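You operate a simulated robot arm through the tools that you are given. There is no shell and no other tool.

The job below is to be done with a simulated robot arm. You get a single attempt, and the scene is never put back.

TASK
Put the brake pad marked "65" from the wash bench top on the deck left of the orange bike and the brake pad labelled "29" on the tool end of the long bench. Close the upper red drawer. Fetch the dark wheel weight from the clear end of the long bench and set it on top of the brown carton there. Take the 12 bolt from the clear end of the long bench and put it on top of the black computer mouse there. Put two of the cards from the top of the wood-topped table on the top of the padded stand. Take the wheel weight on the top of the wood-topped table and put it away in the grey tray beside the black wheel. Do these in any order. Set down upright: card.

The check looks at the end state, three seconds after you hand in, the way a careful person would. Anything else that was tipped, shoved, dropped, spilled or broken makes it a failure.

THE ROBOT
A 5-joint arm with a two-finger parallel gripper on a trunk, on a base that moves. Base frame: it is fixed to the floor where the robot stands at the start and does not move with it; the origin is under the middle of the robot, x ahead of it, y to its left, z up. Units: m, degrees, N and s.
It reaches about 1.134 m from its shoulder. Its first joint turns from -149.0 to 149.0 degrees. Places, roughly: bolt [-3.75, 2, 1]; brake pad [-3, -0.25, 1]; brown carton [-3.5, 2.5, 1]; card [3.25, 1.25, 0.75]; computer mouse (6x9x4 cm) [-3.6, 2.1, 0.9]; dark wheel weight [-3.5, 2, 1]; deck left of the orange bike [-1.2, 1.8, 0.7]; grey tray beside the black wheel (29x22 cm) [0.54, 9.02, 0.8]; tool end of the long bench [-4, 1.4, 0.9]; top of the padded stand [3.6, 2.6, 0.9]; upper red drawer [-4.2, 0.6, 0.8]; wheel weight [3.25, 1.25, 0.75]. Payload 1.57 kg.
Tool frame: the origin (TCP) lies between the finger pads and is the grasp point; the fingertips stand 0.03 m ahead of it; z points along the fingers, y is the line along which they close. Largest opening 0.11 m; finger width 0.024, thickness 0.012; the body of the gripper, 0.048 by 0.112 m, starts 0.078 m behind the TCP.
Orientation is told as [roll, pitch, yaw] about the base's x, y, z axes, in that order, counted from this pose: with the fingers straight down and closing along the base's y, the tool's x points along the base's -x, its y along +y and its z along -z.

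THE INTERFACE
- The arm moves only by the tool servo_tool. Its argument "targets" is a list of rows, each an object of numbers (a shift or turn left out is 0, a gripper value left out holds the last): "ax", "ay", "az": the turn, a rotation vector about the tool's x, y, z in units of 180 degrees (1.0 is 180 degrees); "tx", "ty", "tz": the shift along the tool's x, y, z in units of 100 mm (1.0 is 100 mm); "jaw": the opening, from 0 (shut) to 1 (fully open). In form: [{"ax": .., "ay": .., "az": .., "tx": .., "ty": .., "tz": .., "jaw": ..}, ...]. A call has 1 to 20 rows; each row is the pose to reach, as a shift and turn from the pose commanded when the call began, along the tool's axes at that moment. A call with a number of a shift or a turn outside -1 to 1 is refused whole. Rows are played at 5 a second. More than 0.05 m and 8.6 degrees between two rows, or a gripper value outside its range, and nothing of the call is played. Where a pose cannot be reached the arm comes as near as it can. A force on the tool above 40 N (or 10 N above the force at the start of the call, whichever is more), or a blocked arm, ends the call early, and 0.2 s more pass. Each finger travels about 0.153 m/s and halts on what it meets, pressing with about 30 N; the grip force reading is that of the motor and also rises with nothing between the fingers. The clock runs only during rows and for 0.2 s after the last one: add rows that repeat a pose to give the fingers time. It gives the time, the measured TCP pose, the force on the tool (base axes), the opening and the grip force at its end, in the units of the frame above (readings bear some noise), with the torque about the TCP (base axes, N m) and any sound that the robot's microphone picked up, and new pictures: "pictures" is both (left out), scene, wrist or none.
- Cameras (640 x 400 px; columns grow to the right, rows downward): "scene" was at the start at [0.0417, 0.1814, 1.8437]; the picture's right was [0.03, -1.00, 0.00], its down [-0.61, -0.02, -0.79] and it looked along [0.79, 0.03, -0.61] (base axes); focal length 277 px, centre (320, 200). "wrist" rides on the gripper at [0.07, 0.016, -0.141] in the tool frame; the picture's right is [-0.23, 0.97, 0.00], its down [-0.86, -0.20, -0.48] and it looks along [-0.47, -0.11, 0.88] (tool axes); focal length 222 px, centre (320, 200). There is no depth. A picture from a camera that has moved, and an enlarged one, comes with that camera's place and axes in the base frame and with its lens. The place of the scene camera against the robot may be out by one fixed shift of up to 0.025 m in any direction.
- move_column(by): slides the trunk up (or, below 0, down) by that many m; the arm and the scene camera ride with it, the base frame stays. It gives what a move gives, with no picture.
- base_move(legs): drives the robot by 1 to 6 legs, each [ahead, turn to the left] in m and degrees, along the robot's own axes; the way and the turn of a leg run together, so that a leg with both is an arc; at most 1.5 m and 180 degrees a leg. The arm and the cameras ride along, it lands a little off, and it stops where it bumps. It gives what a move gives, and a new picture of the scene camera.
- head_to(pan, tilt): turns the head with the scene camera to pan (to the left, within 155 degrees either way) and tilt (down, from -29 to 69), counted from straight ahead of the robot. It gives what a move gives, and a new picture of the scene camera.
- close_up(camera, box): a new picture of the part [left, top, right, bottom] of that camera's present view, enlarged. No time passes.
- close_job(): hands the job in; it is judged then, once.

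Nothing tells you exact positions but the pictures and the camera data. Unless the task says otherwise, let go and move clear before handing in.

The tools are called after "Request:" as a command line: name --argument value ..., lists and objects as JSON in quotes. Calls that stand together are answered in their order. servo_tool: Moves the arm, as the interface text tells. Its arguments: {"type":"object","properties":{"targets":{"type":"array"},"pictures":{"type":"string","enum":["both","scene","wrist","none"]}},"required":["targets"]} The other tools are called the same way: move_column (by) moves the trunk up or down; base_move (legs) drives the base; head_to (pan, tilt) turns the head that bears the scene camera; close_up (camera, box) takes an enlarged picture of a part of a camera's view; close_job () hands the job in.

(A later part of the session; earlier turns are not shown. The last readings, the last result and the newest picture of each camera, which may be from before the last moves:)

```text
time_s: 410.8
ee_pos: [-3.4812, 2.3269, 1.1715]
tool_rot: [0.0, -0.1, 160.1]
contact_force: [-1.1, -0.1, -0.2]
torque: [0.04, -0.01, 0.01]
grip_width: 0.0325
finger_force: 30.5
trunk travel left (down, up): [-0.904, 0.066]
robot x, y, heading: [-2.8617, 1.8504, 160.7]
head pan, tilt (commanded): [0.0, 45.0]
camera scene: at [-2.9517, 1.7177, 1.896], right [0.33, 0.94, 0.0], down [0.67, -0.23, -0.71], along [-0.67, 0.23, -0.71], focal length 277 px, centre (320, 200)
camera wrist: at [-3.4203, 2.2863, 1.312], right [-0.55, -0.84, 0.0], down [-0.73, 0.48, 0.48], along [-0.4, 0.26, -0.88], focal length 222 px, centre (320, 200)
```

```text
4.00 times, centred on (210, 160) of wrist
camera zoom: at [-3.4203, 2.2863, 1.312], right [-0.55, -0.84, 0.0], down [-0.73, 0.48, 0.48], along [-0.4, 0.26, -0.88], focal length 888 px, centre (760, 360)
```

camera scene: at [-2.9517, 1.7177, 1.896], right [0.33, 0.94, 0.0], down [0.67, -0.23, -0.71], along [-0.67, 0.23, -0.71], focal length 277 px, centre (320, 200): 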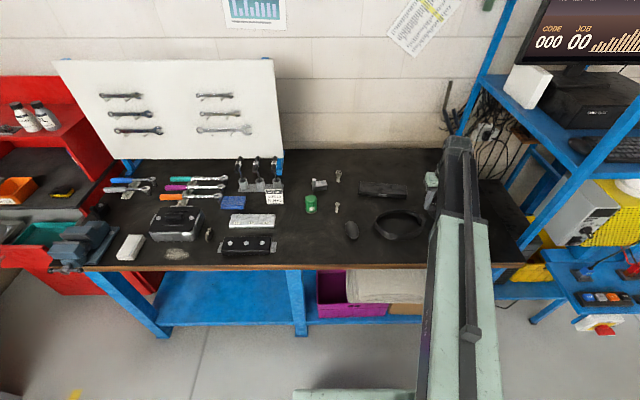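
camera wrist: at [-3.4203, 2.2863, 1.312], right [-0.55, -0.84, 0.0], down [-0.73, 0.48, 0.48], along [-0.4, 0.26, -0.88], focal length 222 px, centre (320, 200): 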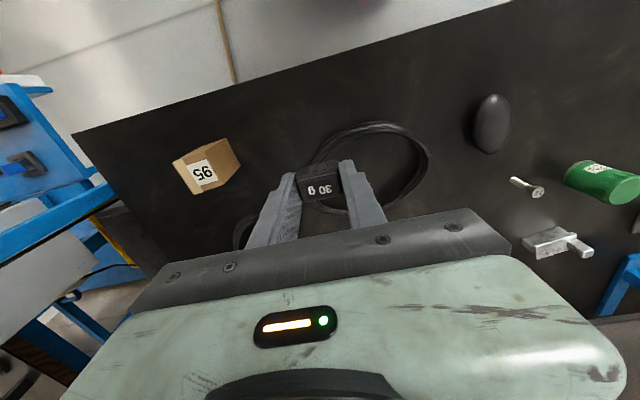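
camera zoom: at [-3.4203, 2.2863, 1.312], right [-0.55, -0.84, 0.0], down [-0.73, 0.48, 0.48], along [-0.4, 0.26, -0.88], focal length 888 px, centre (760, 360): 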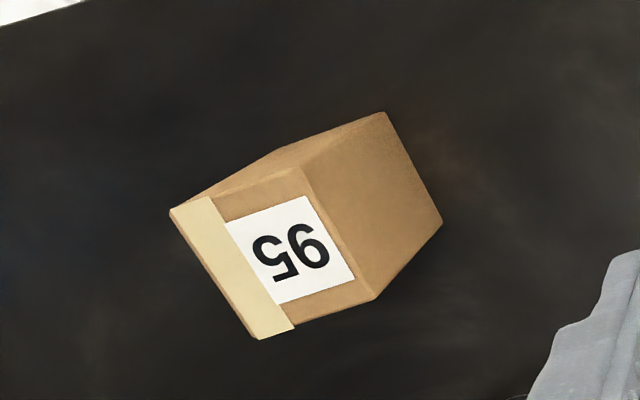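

The carton's top is a 5.4 cm square at z≈1.0, nearly aligned with the gripper. I'll move over its centre.

Request:
servo_tool --targets '[{"ty": -0.32}, {"ty": -0.64}, {"ty": -0.95}]' --pictures "none"

Request:
servo_tool --targets '[{"ty": -0.32}, {"ty": -0.64}, {"ty": -0.94, "tx": -0.08}, {"ty": -0.94, "tx": -0.08}]' --pictures "wrist"

Request:
close_up --camera "wrist" --box '[240, 80, 400, 180]'

```text
time_s: 411.6
ee_pos: [-3.4466, 2.4162, 1.1704]
tool_rot: [0.1, -0.2, 160.0]
contact_force: [-0.1, -0.6, -0.4]
torque: [0.0, -0.02, 0.03]
grip_width: 0.0327
finger_force: 30.1
trunk travel left (down, up): [-0.904, 0.066]
robot x, y, heading: [-2.8627, 1.8558, 160.8]
head pan, tilt (commanded): [0.0, 45.0]
```

```text
time_s: 412.6
ee_pos: [-3.4212, 2.5073, 1.1701]
tool_rot: [0.0, -0.1, 159.9]
contact_force: [0.5, -0.2, -0.3]
torque: [0.04, -0.01, 0.04]
grip_width: 0.033
finger_force: 30.3
trunk travel left (down, up): [-0.904, 0.066]
robot x, y, heading: [-2.8622, 1.8529, 160.7]
head pan, tilt (commanded): [0.0, 45.0]
camera wrist: at [-3.3604, 2.467, 1.3121], right [-0.55, -0.84, 0.0], down [-0.73, 0.48, 0.48], along [-0.4, 0.26, -0.88], focal length 222 px, centre (320, 200)
```

wrist: 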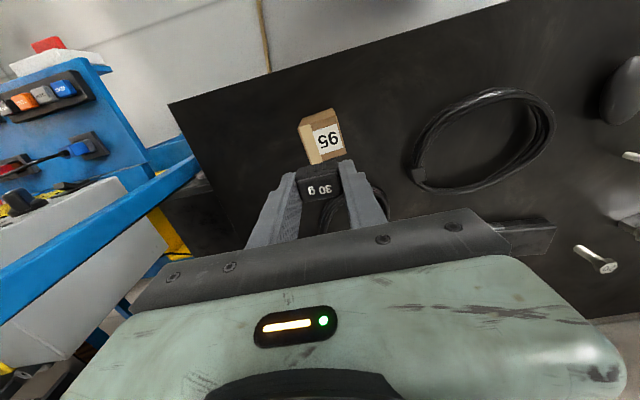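

```text
4.00 times, centred on (320, 130) of wrist
camera zoom: at [-3.3604, 2.467, 1.3121], right [-0.55, -0.84, 0.0], down [-0.73, 0.48, 0.48], along [-0.4, 0.26, -0.88], focal length 888 px, centre (320, 480)
```

zoom: 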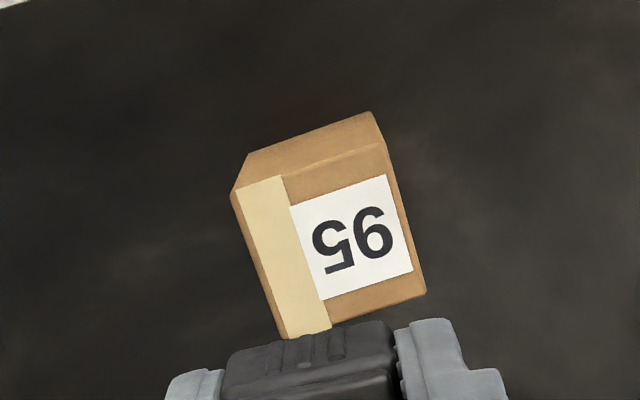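

Request:
servo_tool --targets '[{"ty": 0.04}, {"ty": 0.04}]' --pictures "none"

Request:
move_column --by -0.115

Request:
close_up --camera "wrist" --box '[200, 80, 440, 230]'

```text
time_s: 413.2
ee_pos: [-3.4233, 2.5028, 1.1706]
tool_rot: [-0.1, 0.0, 160.0]
contact_force: [-0.4, 0.3, -0.5]
torque: [-0.02, 0.04, -0.03]
grip_width: 0.0329
finger_force: 30.1
trunk travel left (down, up): [-0.904, 0.066]
robot x, y, heading: [-2.863, 1.8571, 160.9]
head pan, tilt (commanded): [0.0, 45.0]
```

```text
time_s: 414.7
ee_pos: [-3.4231, 2.5047, 1.0568]
tool_rot: [0.0, -0.1, 160.0]
contact_force: [-1.2, 0.0, -0.2]
torque: [-0.03, -0.04, -0.02]
grip_width: 0.0326
finger_force: 30.5
trunk travel left (down, up): [-0.789, 0.181]
robot x, y, heading: [-2.8638, 1.8548, 160.8]
head pan, tilt (commanded): [0.0, 45.0]
```

```text
2.67 times, centred on (320, 155) of wrist
camera zoom: at [-3.3622, 2.4633, 1.1971], right [-0.55, -0.84, 0.0], down [-0.73, 0.48, 0.48], along [-0.4, 0.26, -0.88], focal length 592 px, centre (320, 320)
```

zoom: 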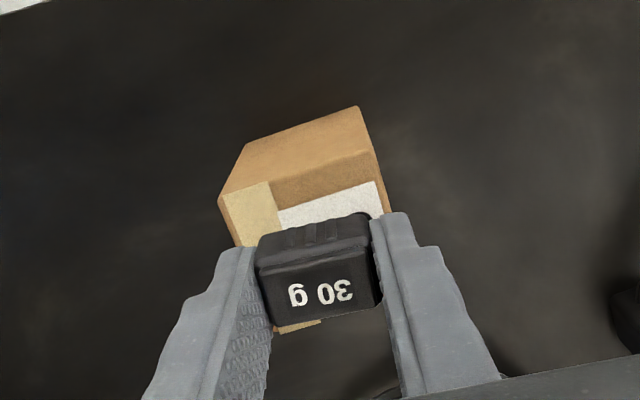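

Request:
move_column --by -0.012

Request:
close_up --camera "wrist" --box '[200, 80, 440, 230]'

```text
time_s: 415.3
ee_pos: [-3.4228, 2.5041, 1.044]
tool_rot: [0.0, 0.0, 160.0]
contact_force: [-0.5, -0.1, 0.1]
torque: [0.0, 0.01, 0.01]
grip_width: 0.0325
finger_force: 30.4
trunk travel left (down, up): [-0.777, 0.193]
robot x, y, heading: [-2.8616, 1.8531, 160.8]
head pan, tilt (commanded): [0.0, 45.0]
```

```text
2.67 times, centred on (320, 155) of wrist
camera zoom: at [-3.3621, 2.4633, 1.1851], right [-0.55, -0.84, 0.0], down [-0.73, 0.48, 0.48], along [-0.4, 0.26, -0.88], focal length 592 px, centre (320, 320)
```

zoom: 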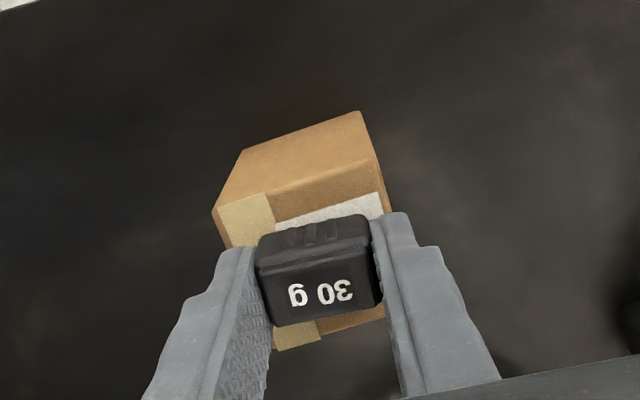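

Request:
move_column --by -0.004

```text
time_s: 415.8
ee_pos: [-3.4233, 2.5042, 1.0396]
tool_rot: [-0.1, 0.0, 160.0]
contact_force: [-0.8, -0.3, -0.3]
torque: [0.02, 0.0, 0.01]
grip_width: 0.0329
finger_force: 30.2
trunk travel left (down, up): [-0.773, 0.197]
robot x, y, heading: [-2.8612, 1.8517, 161.0]
head pan, tilt (commanded): [0.0, 45.0]
```

Request:
move_column --by -0.003

```text
time_s: 416.3
ee_pos: [-3.4224, 2.5041, 1.0373]
tool_rot: [0.0, 0.0, 160.1]
contact_force: [-0.9, -0.4, -0.6]
torque: [0.01, -0.02, -0.02]
grip_width: 0.0325
finger_force: 29.8
trunk travel left (down, up): [-0.77, 0.2]
robot x, y, heading: [-2.8633, 1.8528, 161.0]
head pan, tilt (commanded): [0.0, 45.0]
```

Request:
move_column --by -0.003

```text
time_s: 416.9
ee_pos: [-3.4219, 2.5033, 1.036]
tool_rot: [0.0, -0.3, 160.0]
contact_force: [-5.4, 6.2, 25.3]
torque: [0.13, 0.13, 0.0]
grip_width: 0.0323
finger_force: 30.5
trunk travel left (down, up): [-0.767, 0.203]
robot x, y, heading: [-2.8622, 1.8536, 160.7]
head pan, tilt (commanded): [0.0, 45.0]
```

Contact exactly where predicted. Easing slightly and releasing.

Request:
move_column --by 0.0015

Request:
servo_tool --targets '[{"jaw": 0.32}, {"jaw": 0.36}, {"jaw": 0.42}, {"jaw": 0.42}]' --pictures "none"

Request:
close_up --camera "wrist" --box '[200, 80, 440, 230]'

```text
time_s: 417.4
ee_pos: [-3.4222, 2.5026, 1.0356]
tool_rot: [0.0, -0.2, 159.9]
contact_force: [-1.8, 1.5, 6.9]
torque: [0.03, 0.02, 0.0]
grip_width: 0.033
finger_force: 29.8
trunk travel left (down, up): [-0.769, 0.201]
robot x, y, heading: [-2.8621, 1.8564, 160.8]
head pan, tilt (commanded): [0.0, 45.0]
```

```text
time_s: 418.4
ee_pos: [-3.4227, 2.5037, 1.0339]
tool_rot: [0.0, -0.1, 160.0]
contact_force: [0.3, 0.4, -0.6]
torque: [0.06, -0.03, -0.01]
grip_width: 0.0461
finger_force: 0.1
trunk travel left (down, up): [-0.769, 0.201]
robot x, y, heading: [-2.8654, 1.8522, 160.7]
head pan, tilt (commanded): [0.0, 45.0]
```

```text
2.67 times, centred on (320, 155) of wrist
camera zoom: at [-3.3622, 2.4633, 1.1766], right [-0.55, -0.84, 0.0], down [-0.73, 0.48, 0.48], along [-0.4, 0.26, -0.88], focal length 592 px, centre (320, 320)
```

zoom: 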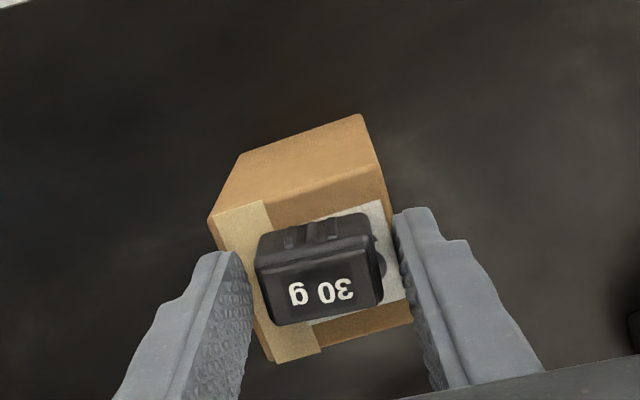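

The weight rests squarely on the carton. I'll raise clear and move over towards the "12" bolt and the mouse.

Request:
move_column --by 0.16

Request:
servo_tool --targets '[{"tx": -0.1, "ty": 0.33}, {"tx": -0.2, "ty": 0.66}, {"tx": -0.3, "ty": 1.0}]' --pictures "none"

Request:
servo_tool --targets '[{"tx": -0.1, "ty": 0.33}, {"tx": -0.2, "ty": 0.66}, {"tx": -0.3, "ty": 1.0}]' --pictures "none"

Request:
servo_tool --targets '[{"tx": -0.1, "ty": 0.33}, {"tx": -0.2, "ty": 0.66}, {"tx": -0.3, "ty": 1.0}]' --pictures "none"

Request:
servo_tool --targets '[{"tx": -0.1, "ty": 0.33}, {"tx": -0.2, "ty": 0.66}, {"tx": -0.3, "ty": 1.0}]' --pictures "both"

```text
time_s: 420.2
ee_pos: [-3.422, 2.5032, 1.195]
tool_rot: [0.0, -0.1, 160.0]
contact_force: [-1.6, 0.0, -0.1]
torque: [0.0, 0.03, 0.0]
grip_width: 0.0462
finger_force: 0.1
trunk travel left (down, up): [-0.929, 0.041]
robot x, y, heading: [-2.863, 1.8556, 160.7]
head pan, tilt (commanded): [0.0, 45.0]
```

```text
time_s: 421.0
ee_pos: [-3.4865, 2.4198, 1.1953]
tool_rot: [0.0, 0.0, 160.1]
contact_force: [-0.4, 0.3, 0.4]
torque: [0.01, -0.01, -0.01]
grip_width: 0.0461
finger_force: 0.1
trunk travel left (down, up): [-0.929, 0.041]
robot x, y, heading: [-2.8602, 1.8576, 160.6]
head pan, tilt (commanded): [0.0, 45.0]
```

```text
time_s: 421.8
ee_pos: [-3.5477, 2.3388, 1.1958]
tool_rot: [0.1, -0.1, 160.1]
contact_force: [0.0, 0.1, -0.6]
torque: [-0.01, -0.04, 0.04]
grip_width: 0.0462
finger_force: 0.0
trunk travel left (down, up): [-0.929, 0.041]
robot x, y, heading: [-2.8603, 1.8554, 160.7]
head pan, tilt (commanded): [0.0, 45.0]
```

```text
time_s: 422.6
ee_pos: [-3.6072, 2.252, 1.1957]
tool_rot: [-0.1, -0.1, 159.9]
contact_force: [-0.3, 0.2, 0.7]
torque: [0.02, 0.0, 0.0]
grip_width: 0.0462
finger_force: 0.0
trunk travel left (down, up): [-0.929, 0.041]
robot x, y, heading: [-2.8641, 1.855, 160.7]
head pan, tilt (commanded): [0.0, 45.0]
```

```text
time_s: 423.4
ee_pos: [-3.6711, 2.1703, 1.1947]
tool_rot: [-0.1, -0.1, 160.0]
contact_force: [-0.2, -0.1, 0.6]
torque: [0.01, 0.04, 0.03]
grip_width: 0.0462
finger_force: 0.1
trunk travel left (down, up): [-0.929, 0.041]
robot x, y, heading: [-2.8633, 1.8518, 160.9]
head pan, tilt (commanded): [0.0, 45.0]
camera scene: at [-2.952, 1.7175, 1.9205], right [0.33, 0.94, 0.0], down [0.67, -0.23, -0.71], along [-0.67, 0.23, -0.71], focal length 277 px, centre (320, 200)
camera wrist: at [-3.6101, 2.1298, 1.3364], right [-0.55, -0.84, 0.0], down [-0.73, 0.48, 0.48], along [-0.4, 0.26, -0.88], focal length 222 px, centre (320, 200)
```

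scene: 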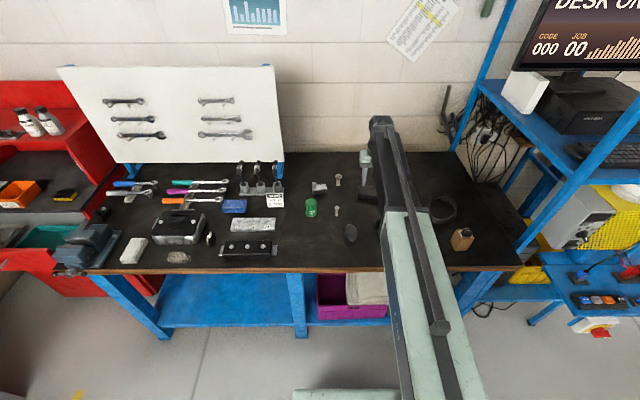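
wrist: 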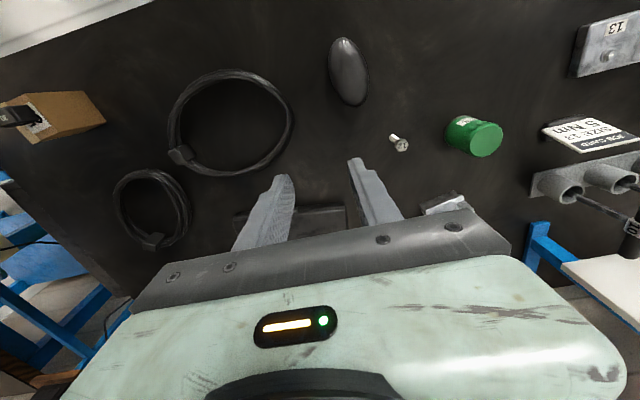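

Request:
close_up --camera "wrist" --box '[300, 20, 440, 170]'

Request:
close_up --camera "wrist" --box '[370, 120, 430, 160]'

```text
2.67 times, centred on (370, 95) of wrist
camera zoom: at [-3.6101, 2.1298, 1.3364], right [-0.55, -0.84, 0.0], down [-0.73, 0.48, 0.48], along [-0.4, 0.26, -0.88], focal length 592 px, centre (187, 480)
```

zoom: 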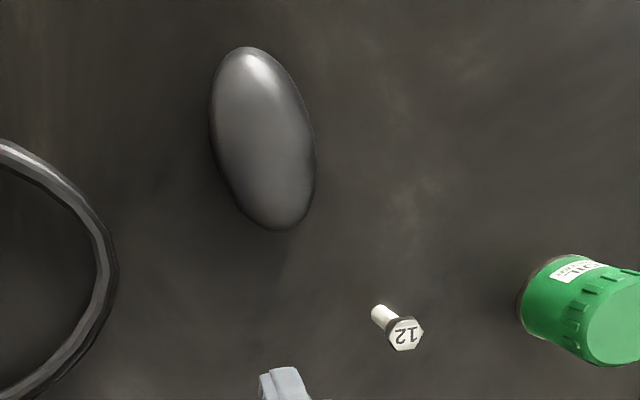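

```text
10.00 times, centred on (400, 140) of wrist
camera zoom: at [-3.6101, 2.1298, 1.3364], right [-0.55, -0.84, 0.0], down [-0.73, 0.48, 0.48], along [-0.4, 0.26, -0.88], focal length 2221 px, centre (-480, 800)
```

zoom: 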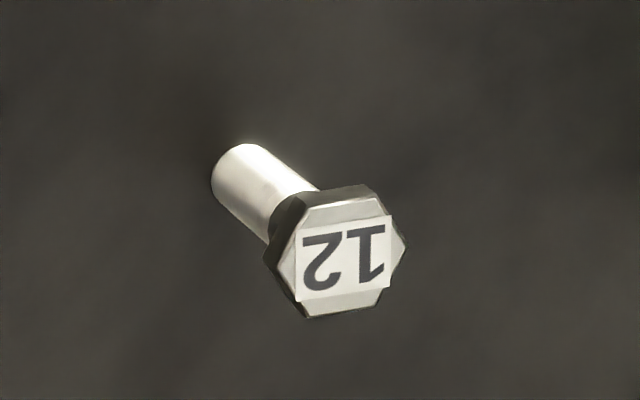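

Bolt 12 is about 6 cm tall with a hex head; its flats sit 30° off my finger axis. I'll move over it, turn the gripper 30°, and take a closer look.

Request:
servo_tool --targets '[{"tx": -0.18, "ty": 0.33}, {"tx": -0.36, "ty": 0.66}, {"tx": -0.555, "ty": 1.0}]' --pictures "none"

Request:
servo_tool --targets '[{"ty": 0.06, "az": -0.042}, {"ty": 0.12, "az": -0.084}, {"ty": 0.18, "az": -0.126}, {"ty": 0.236, "az": -0.167}, {"ty": 0.236, "az": -0.167}]' --pictures "none"

Request:
move_column --by -0.12

Request:
close_up --camera "wrist" --box '[160, 40, 480, 240]'

```text
time_s: 424.2
ee_pos: [-3.761, 2.0929, 1.1955]
tool_rot: [0.0, -0.1, 160.0]
contact_force: [-0.2, -0.1, 0.1]
torque: [-0.01, 0.0, -0.02]
grip_width: 0.046
finger_force: 0.0
trunk travel left (down, up): [-0.929, 0.041]
robot x, y, heading: [-2.8645, 1.8532, 160.8]
head pan, tilt (commanded): [0.0, 45.0]
```

```text
time_s: 425.4
ee_pos: [-3.7671, 2.0724, 1.1957]
tool_rot: [-0.2, -0.2, -170.0]
contact_force: [0.1, 0.3, 0.1]
torque: [-0.04, -0.02, -0.01]
grip_width: 0.0461
finger_force: 0.0
trunk travel left (down, up): [-0.929, 0.041]
robot x, y, heading: [-2.8607, 1.8537, 161.1]
head pan, tilt (commanded): [0.0, 45.0]
```

```text
time_s: 426.9
ee_pos: [-3.7672, 2.0721, 1.075]
tool_rot: [-0.1, -0.1, -170.0]
contact_force: [-0.2, -0.6, -0.9]
torque: [-0.02, 0.04, 0.01]
grip_width: 0.0461
finger_force: 0.0
trunk travel left (down, up): [-0.809, 0.161]
robot x, y, heading: [-2.861, 1.8559, 160.8]
head pan, tilt (commanded): [0.0, 45.0]
```

```text
2.00 times, centred on (320, 140) of wrist
camera zoom: at [-3.6946, 2.0672, 1.2166], right [-0.05, -1.0, 0.0], down [-0.88, 0.05, 0.48], along [-0.48, 0.03, -0.88], focal length 444 px, centre (320, 320)
```

zoom: 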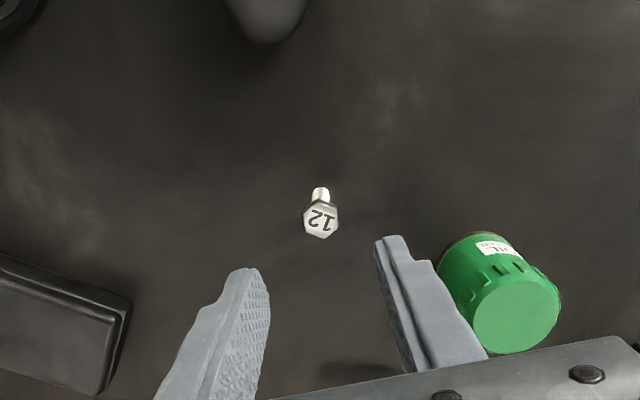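

Request:
servo_tool --targets '[{"tx": 0.03}, {"tx": 0.03}]' --pictures "none"

Request:
move_column --by -0.065

Request:
close_up --camera "wrist" --box '[200, 80, 440, 230]'

```text
time_s: 427.5
ee_pos: [-3.765, 2.0742, 1.0758]
tool_rot: [-0.1, -0.1, -170.0]
contact_force: [0.8, -0.1, -0.3]
torque: [-0.01, -0.01, 0.01]
grip_width: 0.0463
finger_force: 0.1
trunk travel left (down, up): [-0.809, 0.161]
robot x, y, heading: [-2.8644, 1.8543, 160.9]
head pan, tilt (commanded): [0.0, 45.0]
```

```text
time_s: 428.5
ee_pos: [-3.7637, 2.0738, 1.0106]
tool_rot: [0.0, -0.2, -170.0]
contact_force: [0.2, 0.1, 0.5]
torque: [0.02, -0.03, -0.01]
grip_width: 0.0462
finger_force: 0.0
trunk travel left (down, up): [-0.744, 0.226]
robot x, y, heading: [-2.866, 1.8545, 160.6]
head pan, tilt (commanded): [0.0, 45.0]
```

```text
2.67 times, centred on (320, 155) of wrist
camera zoom: at [-3.6917, 2.0681, 1.1516], right [-0.05, -1.0, 0.0], down [-0.88, 0.05, 0.48], along [-0.48, 0.03, -0.88], focal length 592 px, centre (320, 320)
```

zoom: 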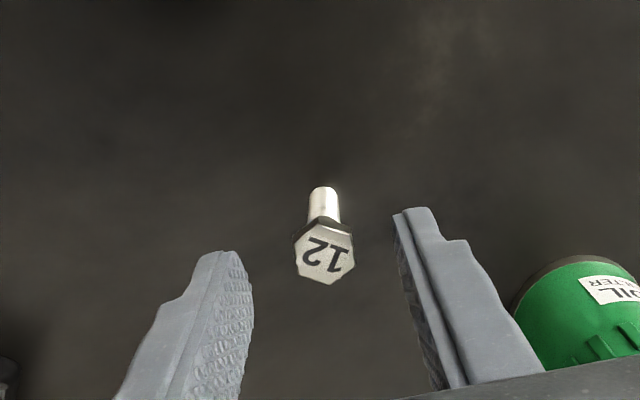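

Well aligned: head flats now face the pads. Lowering to grip the head and closing.

Request:
move_column --by -0.024

Request:
servo_tool --targets '[{"jaw": 0.34}, {"jaw": 0.26}, {"jaw": 0.2}, {"jaw": 0.14}, {"jaw": 0.08}, {"jaw": 0.08}]' --pictures "none"

Request:
close_up --camera "wrist" --box '[200, 80, 440, 230]'

```text
time_s: 429.2
ee_pos: [-3.7639, 2.0733, 0.9868]
tool_rot: [-0.1, -0.1, -169.9]
contact_force: [1.1, 0.3, 0.3]
torque: [-0.03, 0.01, 0.02]
grip_width: 0.0462
finger_force: 0.2
trunk travel left (down, up): [-0.72, 0.25]
robot x, y, heading: [-2.8598, 1.8541, 160.7]
head pan, tilt (commanded): [0.0, 45.0]
```

```text
time_s: 430.6
ee_pos: [-3.7633, 2.0738, 0.9855]
tool_rot: [-0.1, -0.1, -170.0]
contact_force: [-0.9, -0.3, -0.7]
torque: [0.0, 0.01, 0.01]
grip_width: 0.0179
finger_force: 29.7
trunk travel left (down, up): [-0.72, 0.25]
robot x, y, heading: [-2.8649, 1.851, 160.8]
head pan, tilt (commanded): [0.0, 45.0]
```

```text
2.67 times, centred on (320, 155) of wrist
camera zoom: at [-3.6917, 2.0681, 1.1276], right [-0.05, -1.0, 0.0], down [-0.88, 0.05, 0.48], along [-0.48, 0.03, -0.88], focal length 592 px, centre (320, 320)
```

zoom: 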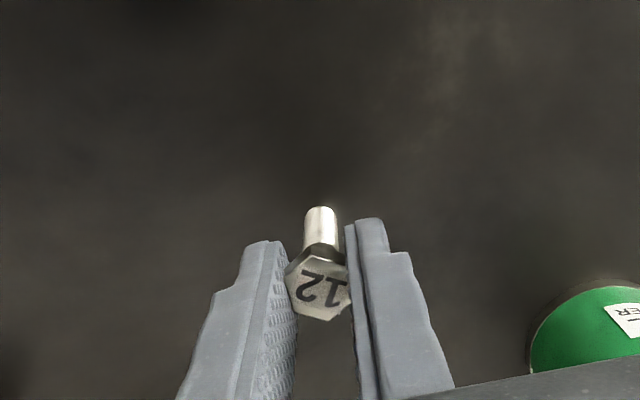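

Bolt 12 is held by its head. I'll lift it and move back over the mouse.

Request:
move_column --by 0.13

Request:
servo_tool --targets '[{"tx": 0.33}, {"tx": 0.66}, {"tx": 1.0}]' --pictures "none"

Request:
servo_tool --targets '[{"tx": 0.2, "ty": 0.05}, {"tx": 0.36, "ty": 0.09}, {"tx": 0.36, "ty": 0.09}]' --pictures "wrist"

Request:
close_up --camera "wrist" --box '[220, 60, 420, 185]'

```text
time_s: 432.2
ee_pos: [-3.7644, 2.0731, 1.1164]
tool_rot: [-0.1, -0.2, -170.1]
contact_force: [1.3, 0.3, -1.2]
torque: [-0.02, 0.01, 0.0]
grip_width: 0.018
finger_force: 30.2
trunk travel left (down, up): [-0.85, 0.12]
robot x, y, heading: [-2.8612, 1.851, 160.8]
head pan, tilt (commanded): [0.0, 45.0]
```

```text
time_s: 433.0
ee_pos: [-3.6647, 2.0911, 1.1151]
tool_rot: [0.0, -0.1, -169.9]
contact_force: [0.2, -1.2, -1.3]
torque: [0.0, 0.01, 0.0]
grip_width: 0.018
finger_force: 29.0
trunk travel left (down, up): [-0.85, 0.12]
robot x, y, heading: [-2.8611, 1.8546, 160.8]
head pan, tilt (commanded): [0.0, 45.0]
```

```text
time_s: 433.8
ee_pos: [-3.6294, 2.0881, 1.117]
tool_rot: [-0.2, -0.1, -170.0]
contact_force: [-0.3, -0.3, -1.2]
torque: [0.0, -0.01, -0.01]
grip_width: 0.0179
finger_force: 30.5
trunk travel left (down, up): [-0.85, 0.12]
robot x, y, heading: [-2.8656, 1.8539, 160.6]
head pan, tilt (commanded): [0.0, 45.0]
camera wrist: at [-3.5567, 2.0835, 1.2575], right [-0.05, -1.0, 0.0], down [-0.88, 0.05, 0.48], along [-0.48, 0.03, -0.88], focal length 222 px, centre (320, 200)
```

wrist: 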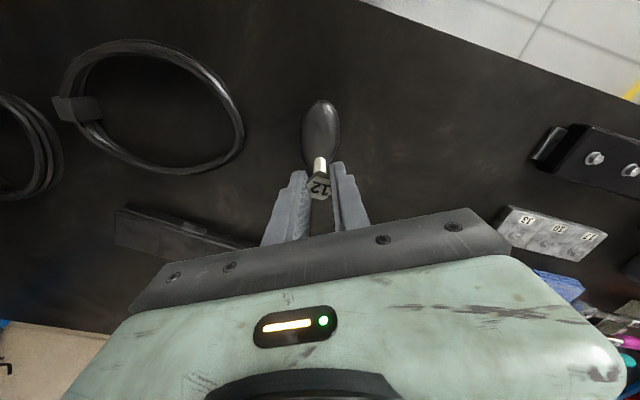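

```text
3.20 times, centred on (320, 122) of wrist
camera zoom: at [-3.5567, 2.0835, 1.2575], right [-0.05, -1.0, 0.0], down [-0.88, 0.05, 0.48], along [-0.48, 0.03, -0.88], focal length 711 px, centre (320, 448)
```

zoom: 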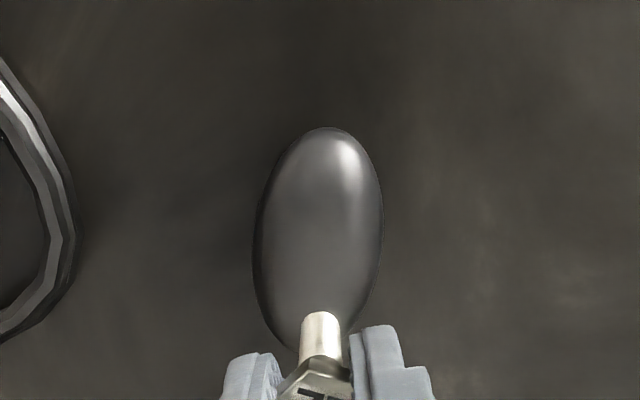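

The mouse silhouette centre lines up within 2–3 mm of the bolt axis. I'll nudge 2 mm and lower towards the mouse top.

Request:
servo_tool --targets '[{"tx": 0.02, "ty": -0.01}, {"tx": 0.02, "ty": -0.01}]' --pictures "none"

Request:
move_column --by -0.07

Request:
close_up --camera "wrist" --box '[220, 60, 420, 185]'

Request:
close_up --camera "scene" --box '[310, 180, 410, 260]'

```text
time_s: 434.4
ee_pos: [-3.6263, 2.0903, 1.1154]
tool_rot: [0.0, -0.1, -169.9]
contact_force: [-0.5, 0.3, -0.9]
torque: [0.03, 0.02, 0.01]
grip_width: 0.0178
finger_force: 29.3
trunk travel left (down, up): [-0.85, 0.12]
robot x, y, heading: [-2.8654, 1.8553, 160.7]
head pan, tilt (commanded): [0.0, 45.0]
```

```text
time_s: 435.5
ee_pos: [-3.6261, 2.091, 1.0449]
tool_rot: [-0.1, -0.1, -170.0]
contact_force: [0.8, -1.3, 0.3]
torque: [-0.01, 0.01, 0.0]
grip_width: 0.0181
finger_force: 30.4
trunk travel left (down, up): [-0.78, 0.19]
robot x, y, heading: [-2.8623, 1.853, 160.7]
head pan, tilt (commanded): [0.0, 45.0]
```

```text
3.20 times, centred on (320, 122) of wrist
camera zoom: at [-3.5543, 2.0844, 1.1876], right [-0.05, -1.0, 0.0], down [-0.88, 0.05, 0.48], along [-0.48, 0.03, -0.88], focal length 711 px, centre (320, 448)
```

zoom: 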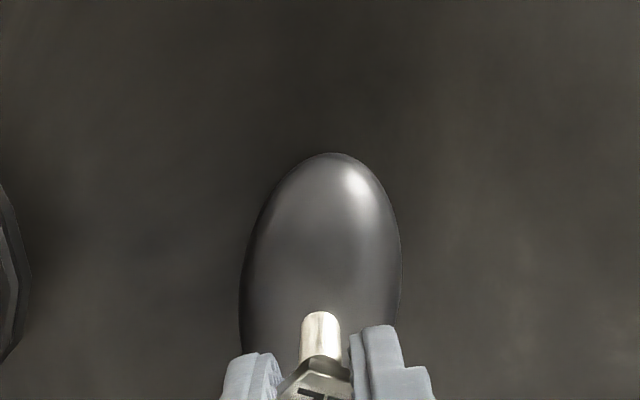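

```text
5.00 times, centred on (360, 220) of scene
camera zoom: at [-2.9516, 1.7176, 1.7715], right [0.33, 0.94, 0.0], down [0.67, -0.23, -0.71], along [-0.67, 0.23, -0.71], focal length 1386 px, centre (120, 100)
```

zoom: 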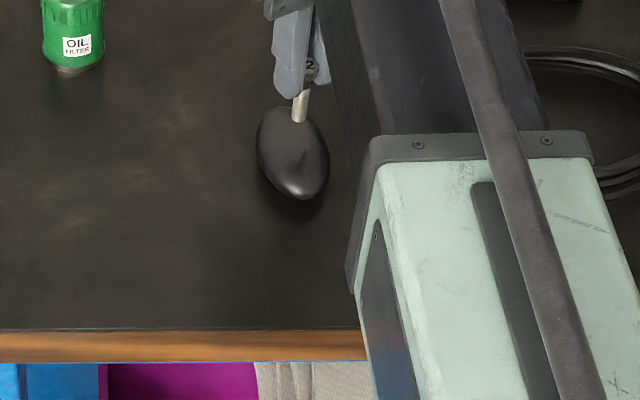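

Request:
move_column --by -0.01

Request:
move_column --by -0.003

```text
time_s: 436.1
ee_pos: [-3.626, 2.0894, 1.0364]
tool_rot: [-0.1, -0.2, -170.0]
contact_force: [-1.1, 0.5, -1.0]
torque: [0.01, 0.02, 0.0]
grip_width: 0.0179
finger_force: 29.9
trunk travel left (down, up): [-0.77, 0.2]
robot x, y, heading: [-2.8638, 1.8545, 160.8]
head pan, tilt (commanded): [0.0, 45.0]
```

```text
time_s: 436.6
ee_pos: [-3.6258, 2.0889, 1.0334]
tool_rot: [-0.1, 0.0, -169.9]
contact_force: [0.4, 0.4, 0.5]
torque: [0.0, -0.02, 0.0]
grip_width: 0.0181
finger_force: 29.8
trunk travel left (down, up): [-0.767, 0.203]
robot x, y, heading: [-2.8579, 1.8555, 160.6]
head pan, tilt (commanded): [0.0, 45.0]
```

Request:
close_up --camera "wrist" --box '[250, 110, 390, 200]'

Request:
move_column --by -0.003

```text
4.44 times, centred on (320, 155) of wrist
camera zoom: at [-3.5544, 2.0844, 1.1746], right [-0.05, -1.0, 0.0], down [-0.88, 0.05, 0.48], along [-0.48, 0.03, -0.88], focal length 987 px, centre (320, 400)
```

zoom: 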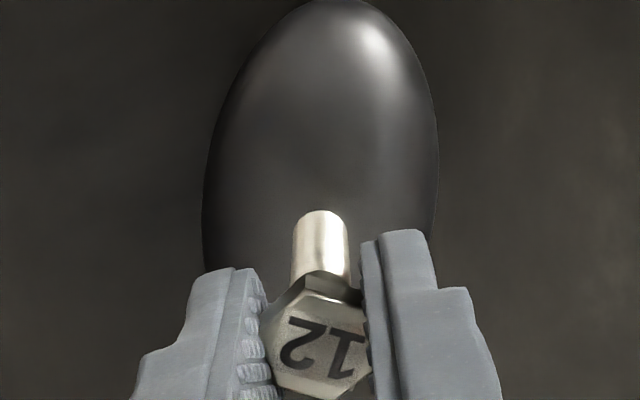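

```text
time_s: 437.1
ee_pos: [-3.6269, 2.0897, 1.0301]
tool_rot: [-0.2, -0.2, -170.0]
contact_force: [-0.3, -0.2, -1.0]
torque: [0.02, 0.01, 0.04]
grip_width: 0.018
finger_force: 30.2
trunk travel left (down, up): [-0.764, 0.206]
robot x, y, heading: [-2.8644, 1.8559, 161.1]
head pan, tilt (commanded): [0.0, 45.0]
```

Request:
move_column --by -0.002

```text
time_s: 437.6
ee_pos: [-3.6263, 2.0899, 1.0277]
tool_rot: [-0.1, -0.1, -170.0]
contact_force: [0.1, 0.1, -1.7]
torque: [0.0, 0.0, 0.01]
grip_width: 0.018
finger_force: 29.9
trunk travel left (down, up): [-0.762, 0.208]
robot x, y, heading: [-2.8603, 1.8534, 160.8]
head pan, tilt (commanded): [0.0, 45.0]
```

Request:
move_column --by -0.002

```text
time_s: 438.1
ee_pos: [-3.6281, 2.089, 1.0258]
tool_rot: [0.0, 0.0, -170.0]
contact_force: [1.0, -0.7, -0.1]
torque: [-0.01, 0.03, 0.01]
grip_width: 0.0182
finger_force: 29.9
trunk travel left (down, up): [-0.76, 0.21]
robot x, y, heading: [-2.863, 1.8531, 160.8]
head pan, tilt (commanded): [0.0, 45.0]
```

Request:
move_column --by -0.002

```text
time_s: 438.7
ee_pos: [-3.6265, 2.0901, 1.0241]
tool_rot: [-0.1, -0.1, -170.0]
contact_force: [1.1, -0.5, -0.9]
torque: [-0.01, 0.01, 0.0]
grip_width: 0.0183
finger_force: 30.0
trunk travel left (down, up): [-0.758, 0.212]
robot x, y, heading: [-2.866, 1.8555, 160.4]
head pan, tilt (commanded): [0.0, 45.0]
```

Request:
move_column --by -0.002

```text
time_s: 439.2
ee_pos: [-3.6273, 2.0891, 1.0213]
tool_rot: [-0.1, -0.1, -170.0]
contact_force: [-0.7, 1.2, -0.7]
torque: [0.05, 0.04, 0.0]
grip_width: 0.0179
finger_force: 30.3
trunk travel left (down, up): [-0.756, 0.214]
robot x, y, heading: [-2.8614, 1.8565, 160.7]
head pan, tilt (commanded): [0.0, 45.0]
```

Request:
move_column --by -0.002

Request:
close_up --camera "wrist" --box '[250, 110, 390, 200]'

Request:
close_up --camera "scene" --box '[320, 180, 380, 230]'

```text
time_s: 439.7
ee_pos: [-3.6258, 2.0906, 1.0206]
tool_rot: [-0.1, -0.1, -169.9]
contact_force: [0.6, -0.5, -1.2]
torque: [0.0, 0.0, -0.01]
grip_width: 0.0182
finger_force: 30.0
trunk travel left (down, up): [-0.754, 0.216]
robot x, y, heading: [-2.8595, 1.8537, 160.7]
head pan, tilt (commanded): [0.0, 45.0]
```

```text
4.44 times, centred on (320, 155) of wrist
camera zoom: at [-3.5544, 2.0844, 1.1616], right [-0.05, -1.0, 0.0], down [-0.88, 0.05, 0.48], along [-0.48, 0.03, -0.88], focal length 987 px, centre (320, 400)
```

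zoom: 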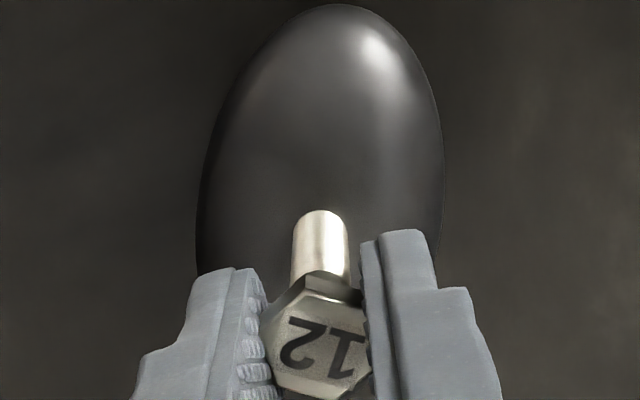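

```text
8.00 times, centred on (350, 205) of scene
camera zoom: at [-2.9517, 1.7176, 1.7455], right [0.33, 0.94, 0.0], down [0.67, -0.23, -0.71], along [-0.67, 0.23, -0.71], focal length 2218 px, centre (80, 160)
```

zoom: 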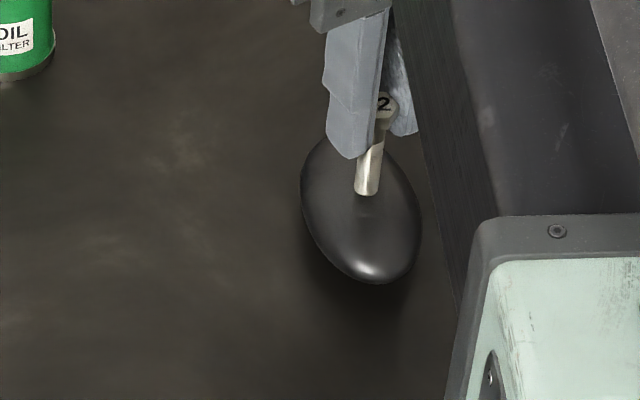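

Request:
move_column --by -0.002

```text
time_s: 440.2
ee_pos: [-3.6254, 2.0884, 1.0187]
tool_rot: [-0.2, -0.2, -170.1]
contact_force: [-4.2, 0.7, 13.3]
torque: [0.05, 0.25, -0.04]
grip_width: 0.0183
finger_force: 30.2
trunk travel left (down, up): [-0.752, 0.218]
robot x, y, heading: [-2.8659, 1.8494, 160.6]
head pan, tilt (commanded): [0.0, 45.0]
```

Contact at about 1.019. I'll relax the force, check the bolt is vertical, then release very gently.

Request:
move_column --by 0.001

Request:
close_up --camera "scene" --box '[320, 180, 380, 230]'

```text
time_s: 440.7
ee_pos: [-3.6256, 2.0906, 1.0193]
tool_rot: [-0.1, -0.1, -170.0]
contact_force: [-0.6, -0.5, 1.0]
torque: [-0.01, 0.01, -0.01]
grip_width: 0.0181
finger_force: 30.2
trunk travel left (down, up): [-0.753, 0.217]
robot x, y, heading: [-2.8623, 1.8512, 160.8]
head pan, tilt (commanded): [0.0, 45.0]
```

```text
8.00 times, centred on (350, 205) of scene
camera zoom: at [-2.9515, 1.7175, 1.7444], right [0.33, 0.94, 0.0], down [0.67, -0.23, -0.71], along [-0.67, 0.23, -0.71], focal length 2218 px, centre (80, 160)
```

zoom: 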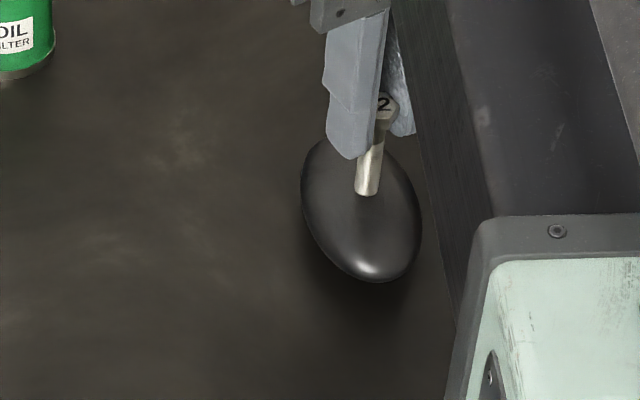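

The bolt is upright and centred within a few millimetres. Opening the fingers slowly.

Request:
servo_tool --targets '[{"jaw": 0.165}, {"jaw": 0.175}, {"jaw": 0.19}, {"jaw": 0.21}, {"jaw": 0.24}, {"jaw": 0.28}, {"jaw": 0.33}, {"jaw": 0.38}, {"jaw": 0.38}]' --pictures "wrist"

Request:
close_up --camera "wrist" --box '[250, 110, 390, 200]'

Request:
close_up --camera "scene" --box '[320, 180, 380, 230]'

```text
time_s: 442.7
ee_pos: [-3.6265, 2.0884, 1.0201]
tool_rot: [-0.1, -0.1, -170.0]
contact_force: [-0.5, -0.2, -0.2]
torque: [-0.02, -0.02, -0.01]
grip_width: 0.0417
finger_force: 0.0
trunk travel left (down, up): [-0.753, 0.217]
robot x, y, heading: [-2.8612, 1.8506, 160.9]
head pan, tilt (commanded): [0.0, 45.0]
camera wrist: at [-3.5543, 2.0844, 1.1606], right [-0.05, -1.0, 0.0], down [-0.88, 0.05, 0.48], along [-0.48, 0.03, -0.88], focal length 222 px, centre (320, 200)
```

wrist: 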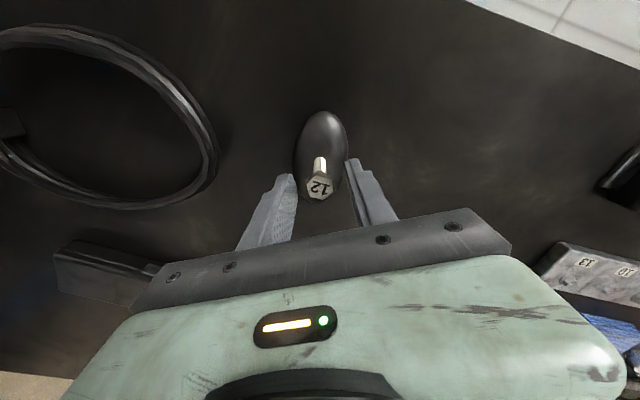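

```text
4.44 times, centred on (320, 155) of wrist
camera zoom: at [-3.5543, 2.0844, 1.1606], right [-0.05, -1.0, 0.0], down [-0.88, 0.05, 0.48], along [-0.48, 0.03, -0.88], focal length 987 px, centre (320, 400)
```

zoom: 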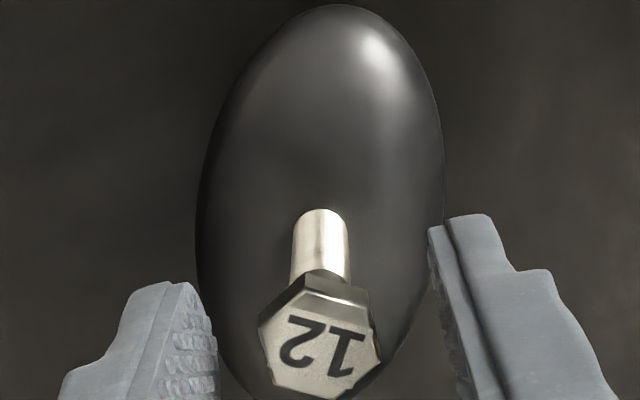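

```text
8.00 times, centred on (350, 205) of scene
camera zoom: at [-2.9517, 1.7176, 1.7445], right [0.33, 0.94, 0.0], down [0.67, -0.23, -0.71], along [-0.67, 0.23, -0.71], focal length 2218 px, centre (80, 160)
```

zoom: 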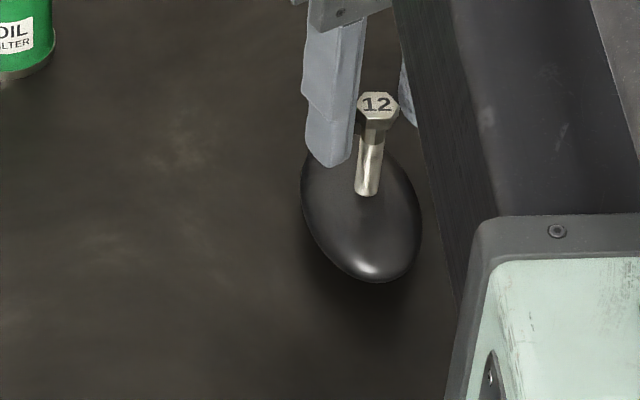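

The bolt stands on the mouse. Raising straight up, slowly first.

Request:
move_column --by 0.05

Request:
move_column --by 0.1

Request:
close_up --camera "scene" --box '[320, 200, 400, 260]'

```text
time_s: 443.7
ee_pos: [-3.6261, 2.0888, 1.0685]
tool_rot: [-0.1, -0.1, -170.0]
contact_force: [0.9, -0.6, -0.2]
torque: [0.0, -0.03, 0.02]
grip_width: 0.0419
finger_force: 0.1
trunk travel left (down, up): [-0.803, 0.167]
robot x, y, heading: [-2.8624, 1.85, 160.8]
head pan, tilt (commanded): [0.0, 45.0]
```

```text
time_s: 445.0
ee_pos: [-3.6274, 2.0899, 1.1689]
tool_rot: [-0.2, -0.1, -170.0]
contact_force: [0.4, -0.2, -0.2]
torque: [0.01, -0.02, -0.01]
grip_width: 0.0419
finger_force: 0.1
trunk travel left (down, up): [-0.903, 0.067]
robot x, y, heading: [-2.8639, 1.8552, 160.8]
head pan, tilt (commanded): [0.0, 45.0]
```

```text
6.67 times, centred on (360, 230) of scene
camera zoom: at [-2.9519, 1.7176, 1.8945], right [0.33, 0.94, 0.0], down [0.67, -0.23, -0.71], along [-0.67, 0.23, -0.71], focal length 1848 px, centre (53, 0)
```

zoom: 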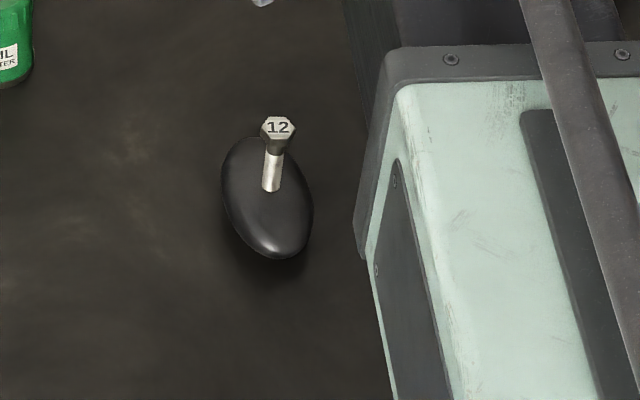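

The bolt is standing steadily on the mouse. Next is the drawer: I'll back away from the bench and drive round to the front of the red cabinet.

Request:
move_column --by 0.06

Request:
base_move --legs '[[-0.55, 0]]'

Request:
head_to --pan 20 --tilt 35

Request:
close_up --camera "scene" --box '[300, 150, 460, 250]'

```text
time_s: 446.0
ee_pos: [-3.6267, 2.0896, 1.2291]
tool_rot: [-0.2, -0.1, -169.9]
contact_force: [0.3, -0.5, 0.0]
torque: [-0.02, 0.01, -0.01]
grip_width: 0.0418
finger_force: 0.1
trunk travel left (down, up): [-0.963, 0.007]
robot x, y, heading: [-2.8596, 1.8531, 160.7]
head pan, tilt (commanded): [0.0, 45.0]
```

```text
time_s: 449.2
ee_pos: [-3.1007, 1.9032, 1.2295]
tool_rot: [-0.2, -0.1, -169.9]
contact_force: [0.1, -0.2, 0.1]
torque: [0.03, 0.05, -0.02]
grip_width: 0.0417
finger_force: 0.0
trunk travel left (down, up): [-0.963, 0.007]
robot x, y, heading: [-2.3338, 1.6698, 160.7]
head pan, tilt (commanded): [0.0, 45.0]
camera scene: at [-2.4252, 1.5331, 1.9545], right [0.33, 0.95, 0.0], down [0.67, -0.23, -0.71], along [-0.67, 0.23, -0.71], focal length 277 px, centre (320, 200)
```

scene: 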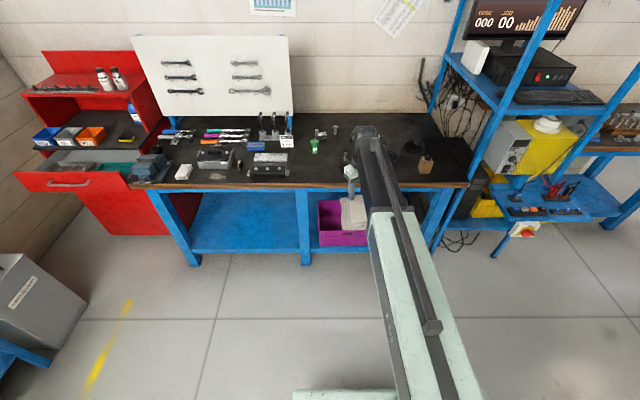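

```text
time_s: 450.0
ee_pos: [-3.1015, 1.9049, 1.2287]
tool_rot: [-0.1, 0.0, -169.9]
contact_force: [-0.1, 0.0, 0.3]
torque: [0.01, 0.01, 0.01]
grip_width: 0.0418
finger_force: 0.0
trunk travel left (down, up): [-0.963, 0.007]
robot x, y, heading: [-2.3359, 1.6724, 160.7]
head pan, tilt (commanded): [20.0, 35.0]
camera scene: at [-2.437, 1.5054, 1.9693], right [-0.02, 1.0, 0.0], down [0.57, 0.01, -0.82], along [-0.82, -0.01, -0.57], focal length 277 px, centre (320, 200)
```

scene: 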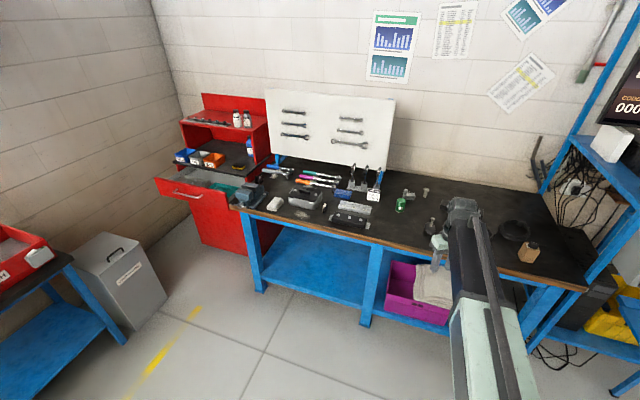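

```text
4.00 times, centred on (380, 200) of scene
camera zoom: at [-2.437, 1.5054, 1.9693], right [-0.02, 1.0, 0.0], down [0.57, 0.01, -0.82], along [-0.82, -0.01, -0.57], focal length 1109 px, centre (80, 200)
```

zoom: 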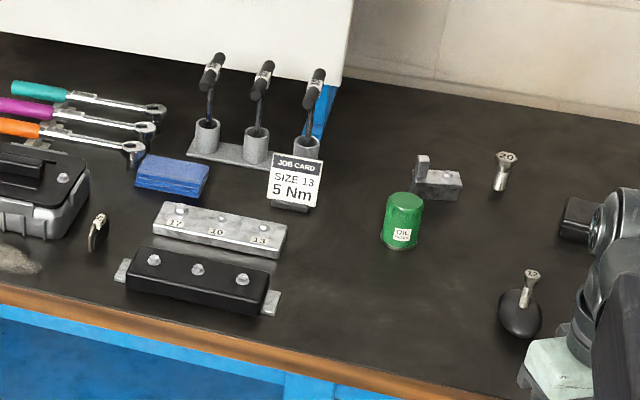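

Pad 29, the bolt on the mouse and everything else look undisturbed. I'll retract the arm, straighten the gripper, and curve round to the cabinet.

Request:
servo_tool --targets '[{"tx": 0.22, "ty": 0.12, "az": 0.042}, {"tx": 0.44, "ty": 0.24, "az": 0.084}, {"tx": 0.66, "ty": 0.37, "az": 0.126}, {"tx": 0.87, "ty": 0.49, "az": 0.167}]' --pictures "none"

Request:
servo_tool --targets '[{"tx": 0.4}, {"tx": 0.8}, {"tx": 1.0}]' --pictures "none"

Request:
base_move --legs '[[0.25, 60], [1.0, 0], [0, -60]]'

Request:
head_to --pan 25 --tilt 40

```text
time_s: 451.0
ee_pos: [-3.005, 1.8696, 1.2289]
tool_rot: [-0.1, -0.1, 160.0]
contact_force: [-0.1, 0.5, 0.1]
torque: [0.02, 0.0, -0.02]
grip_width: 0.0417
finger_force: 0.1
trunk travel left (down, up): [-0.963, 0.007]
robot x, y, heading: [-2.3354, 1.6711, 161.1]
head pan, tilt (commanded): [20.0, 35.0]
```

```text
time_s: 451.8
ee_pos: [-2.9131, 1.8355, 1.2279]
tool_rot: [-0.1, -0.2, 160.1]
contact_force: [-0.2, -0.3, -0.1]
torque: [0.0, 0.03, -0.02]
grip_width: 0.042
finger_force: 0.0
trunk travel left (down, up): [-0.963, 0.007]
robot x, y, heading: [-2.3379, 1.6709, 161.1]
head pan, tilt (commanded): [20.0, 35.0]
```

```text
time_s: 462.3
ee_pos: [-3.9283, 1.1154, 1.2298]
tool_rot: [0.2, -0.1, 161.3]
contact_force: [-1.2, -2.6, 0.3]
torque: [0.3, -0.12, 0.01]
grip_width: 0.0419
finger_force: 0.0
trunk travel left (down, up): [-0.963, 0.007]
robot x, y, heading: [-3.3535, 0.9477, 162.1]
head pan, tilt (commanded): [20.0, 35.0]
camera scene: at [-3.4477, 0.7862, 1.9696], right [-0.04, 1.0, 0.0], down [0.57, 0.02, -0.82], along [-0.82, -0.04, -0.57], focal length 277 px, centre (320, 200)
```

scene: 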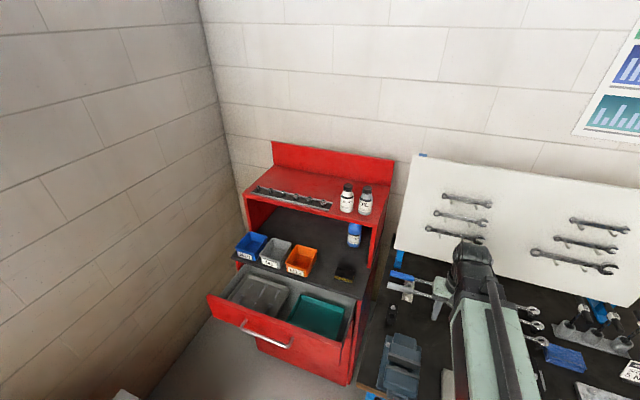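

```text
time_s: 463.0
ee_pos: [-3.9292, 1.1147, 1.2288]
tool_rot: [0.1, -0.1, 161.3]
contact_force: [-0.4, -0.2, -0.4]
torque: [-0.04, 0.02, 0.01]
grip_width: 0.0421
finger_force: 0.0
trunk travel left (down, up): [-0.963, 0.007]
robot x, y, heading: [-3.3527, 0.9505, 162.5]
head pan, tilt (commanded): [25.0, 40.0]
camera scene: at [-3.444, 0.776, 1.9618], right [-0.13, 0.99, 0.0], down [0.64, 0.08, -0.77], along [-0.76, -0.1, -0.64], focal length 277 px, centre (320, 200)
```

scene: 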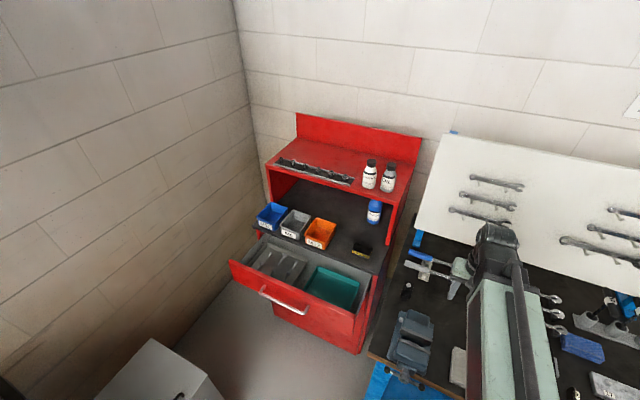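

Request:
close_up --camera "scene" --box '[210, 190, 410, 360]'

```text
2.35 times, centred on (310, 275) of scene
camera zoom: at [-3.444, 0.776, 1.9618], right [-0.13, 0.99, 0.0], down [0.64, 0.08, -0.77], along [-0.76, -0.1, -0.64], focal length 652 px, centre (344, 24)
```

zoom: 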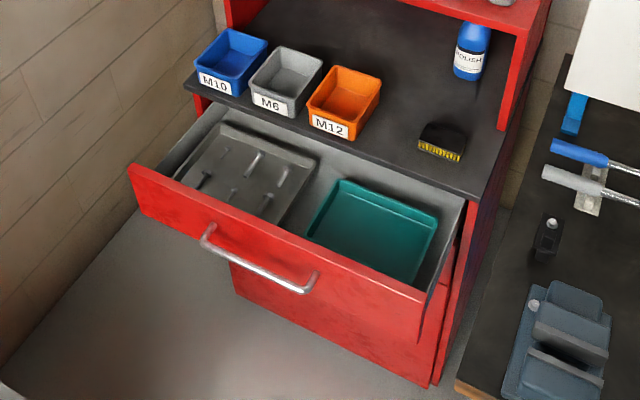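

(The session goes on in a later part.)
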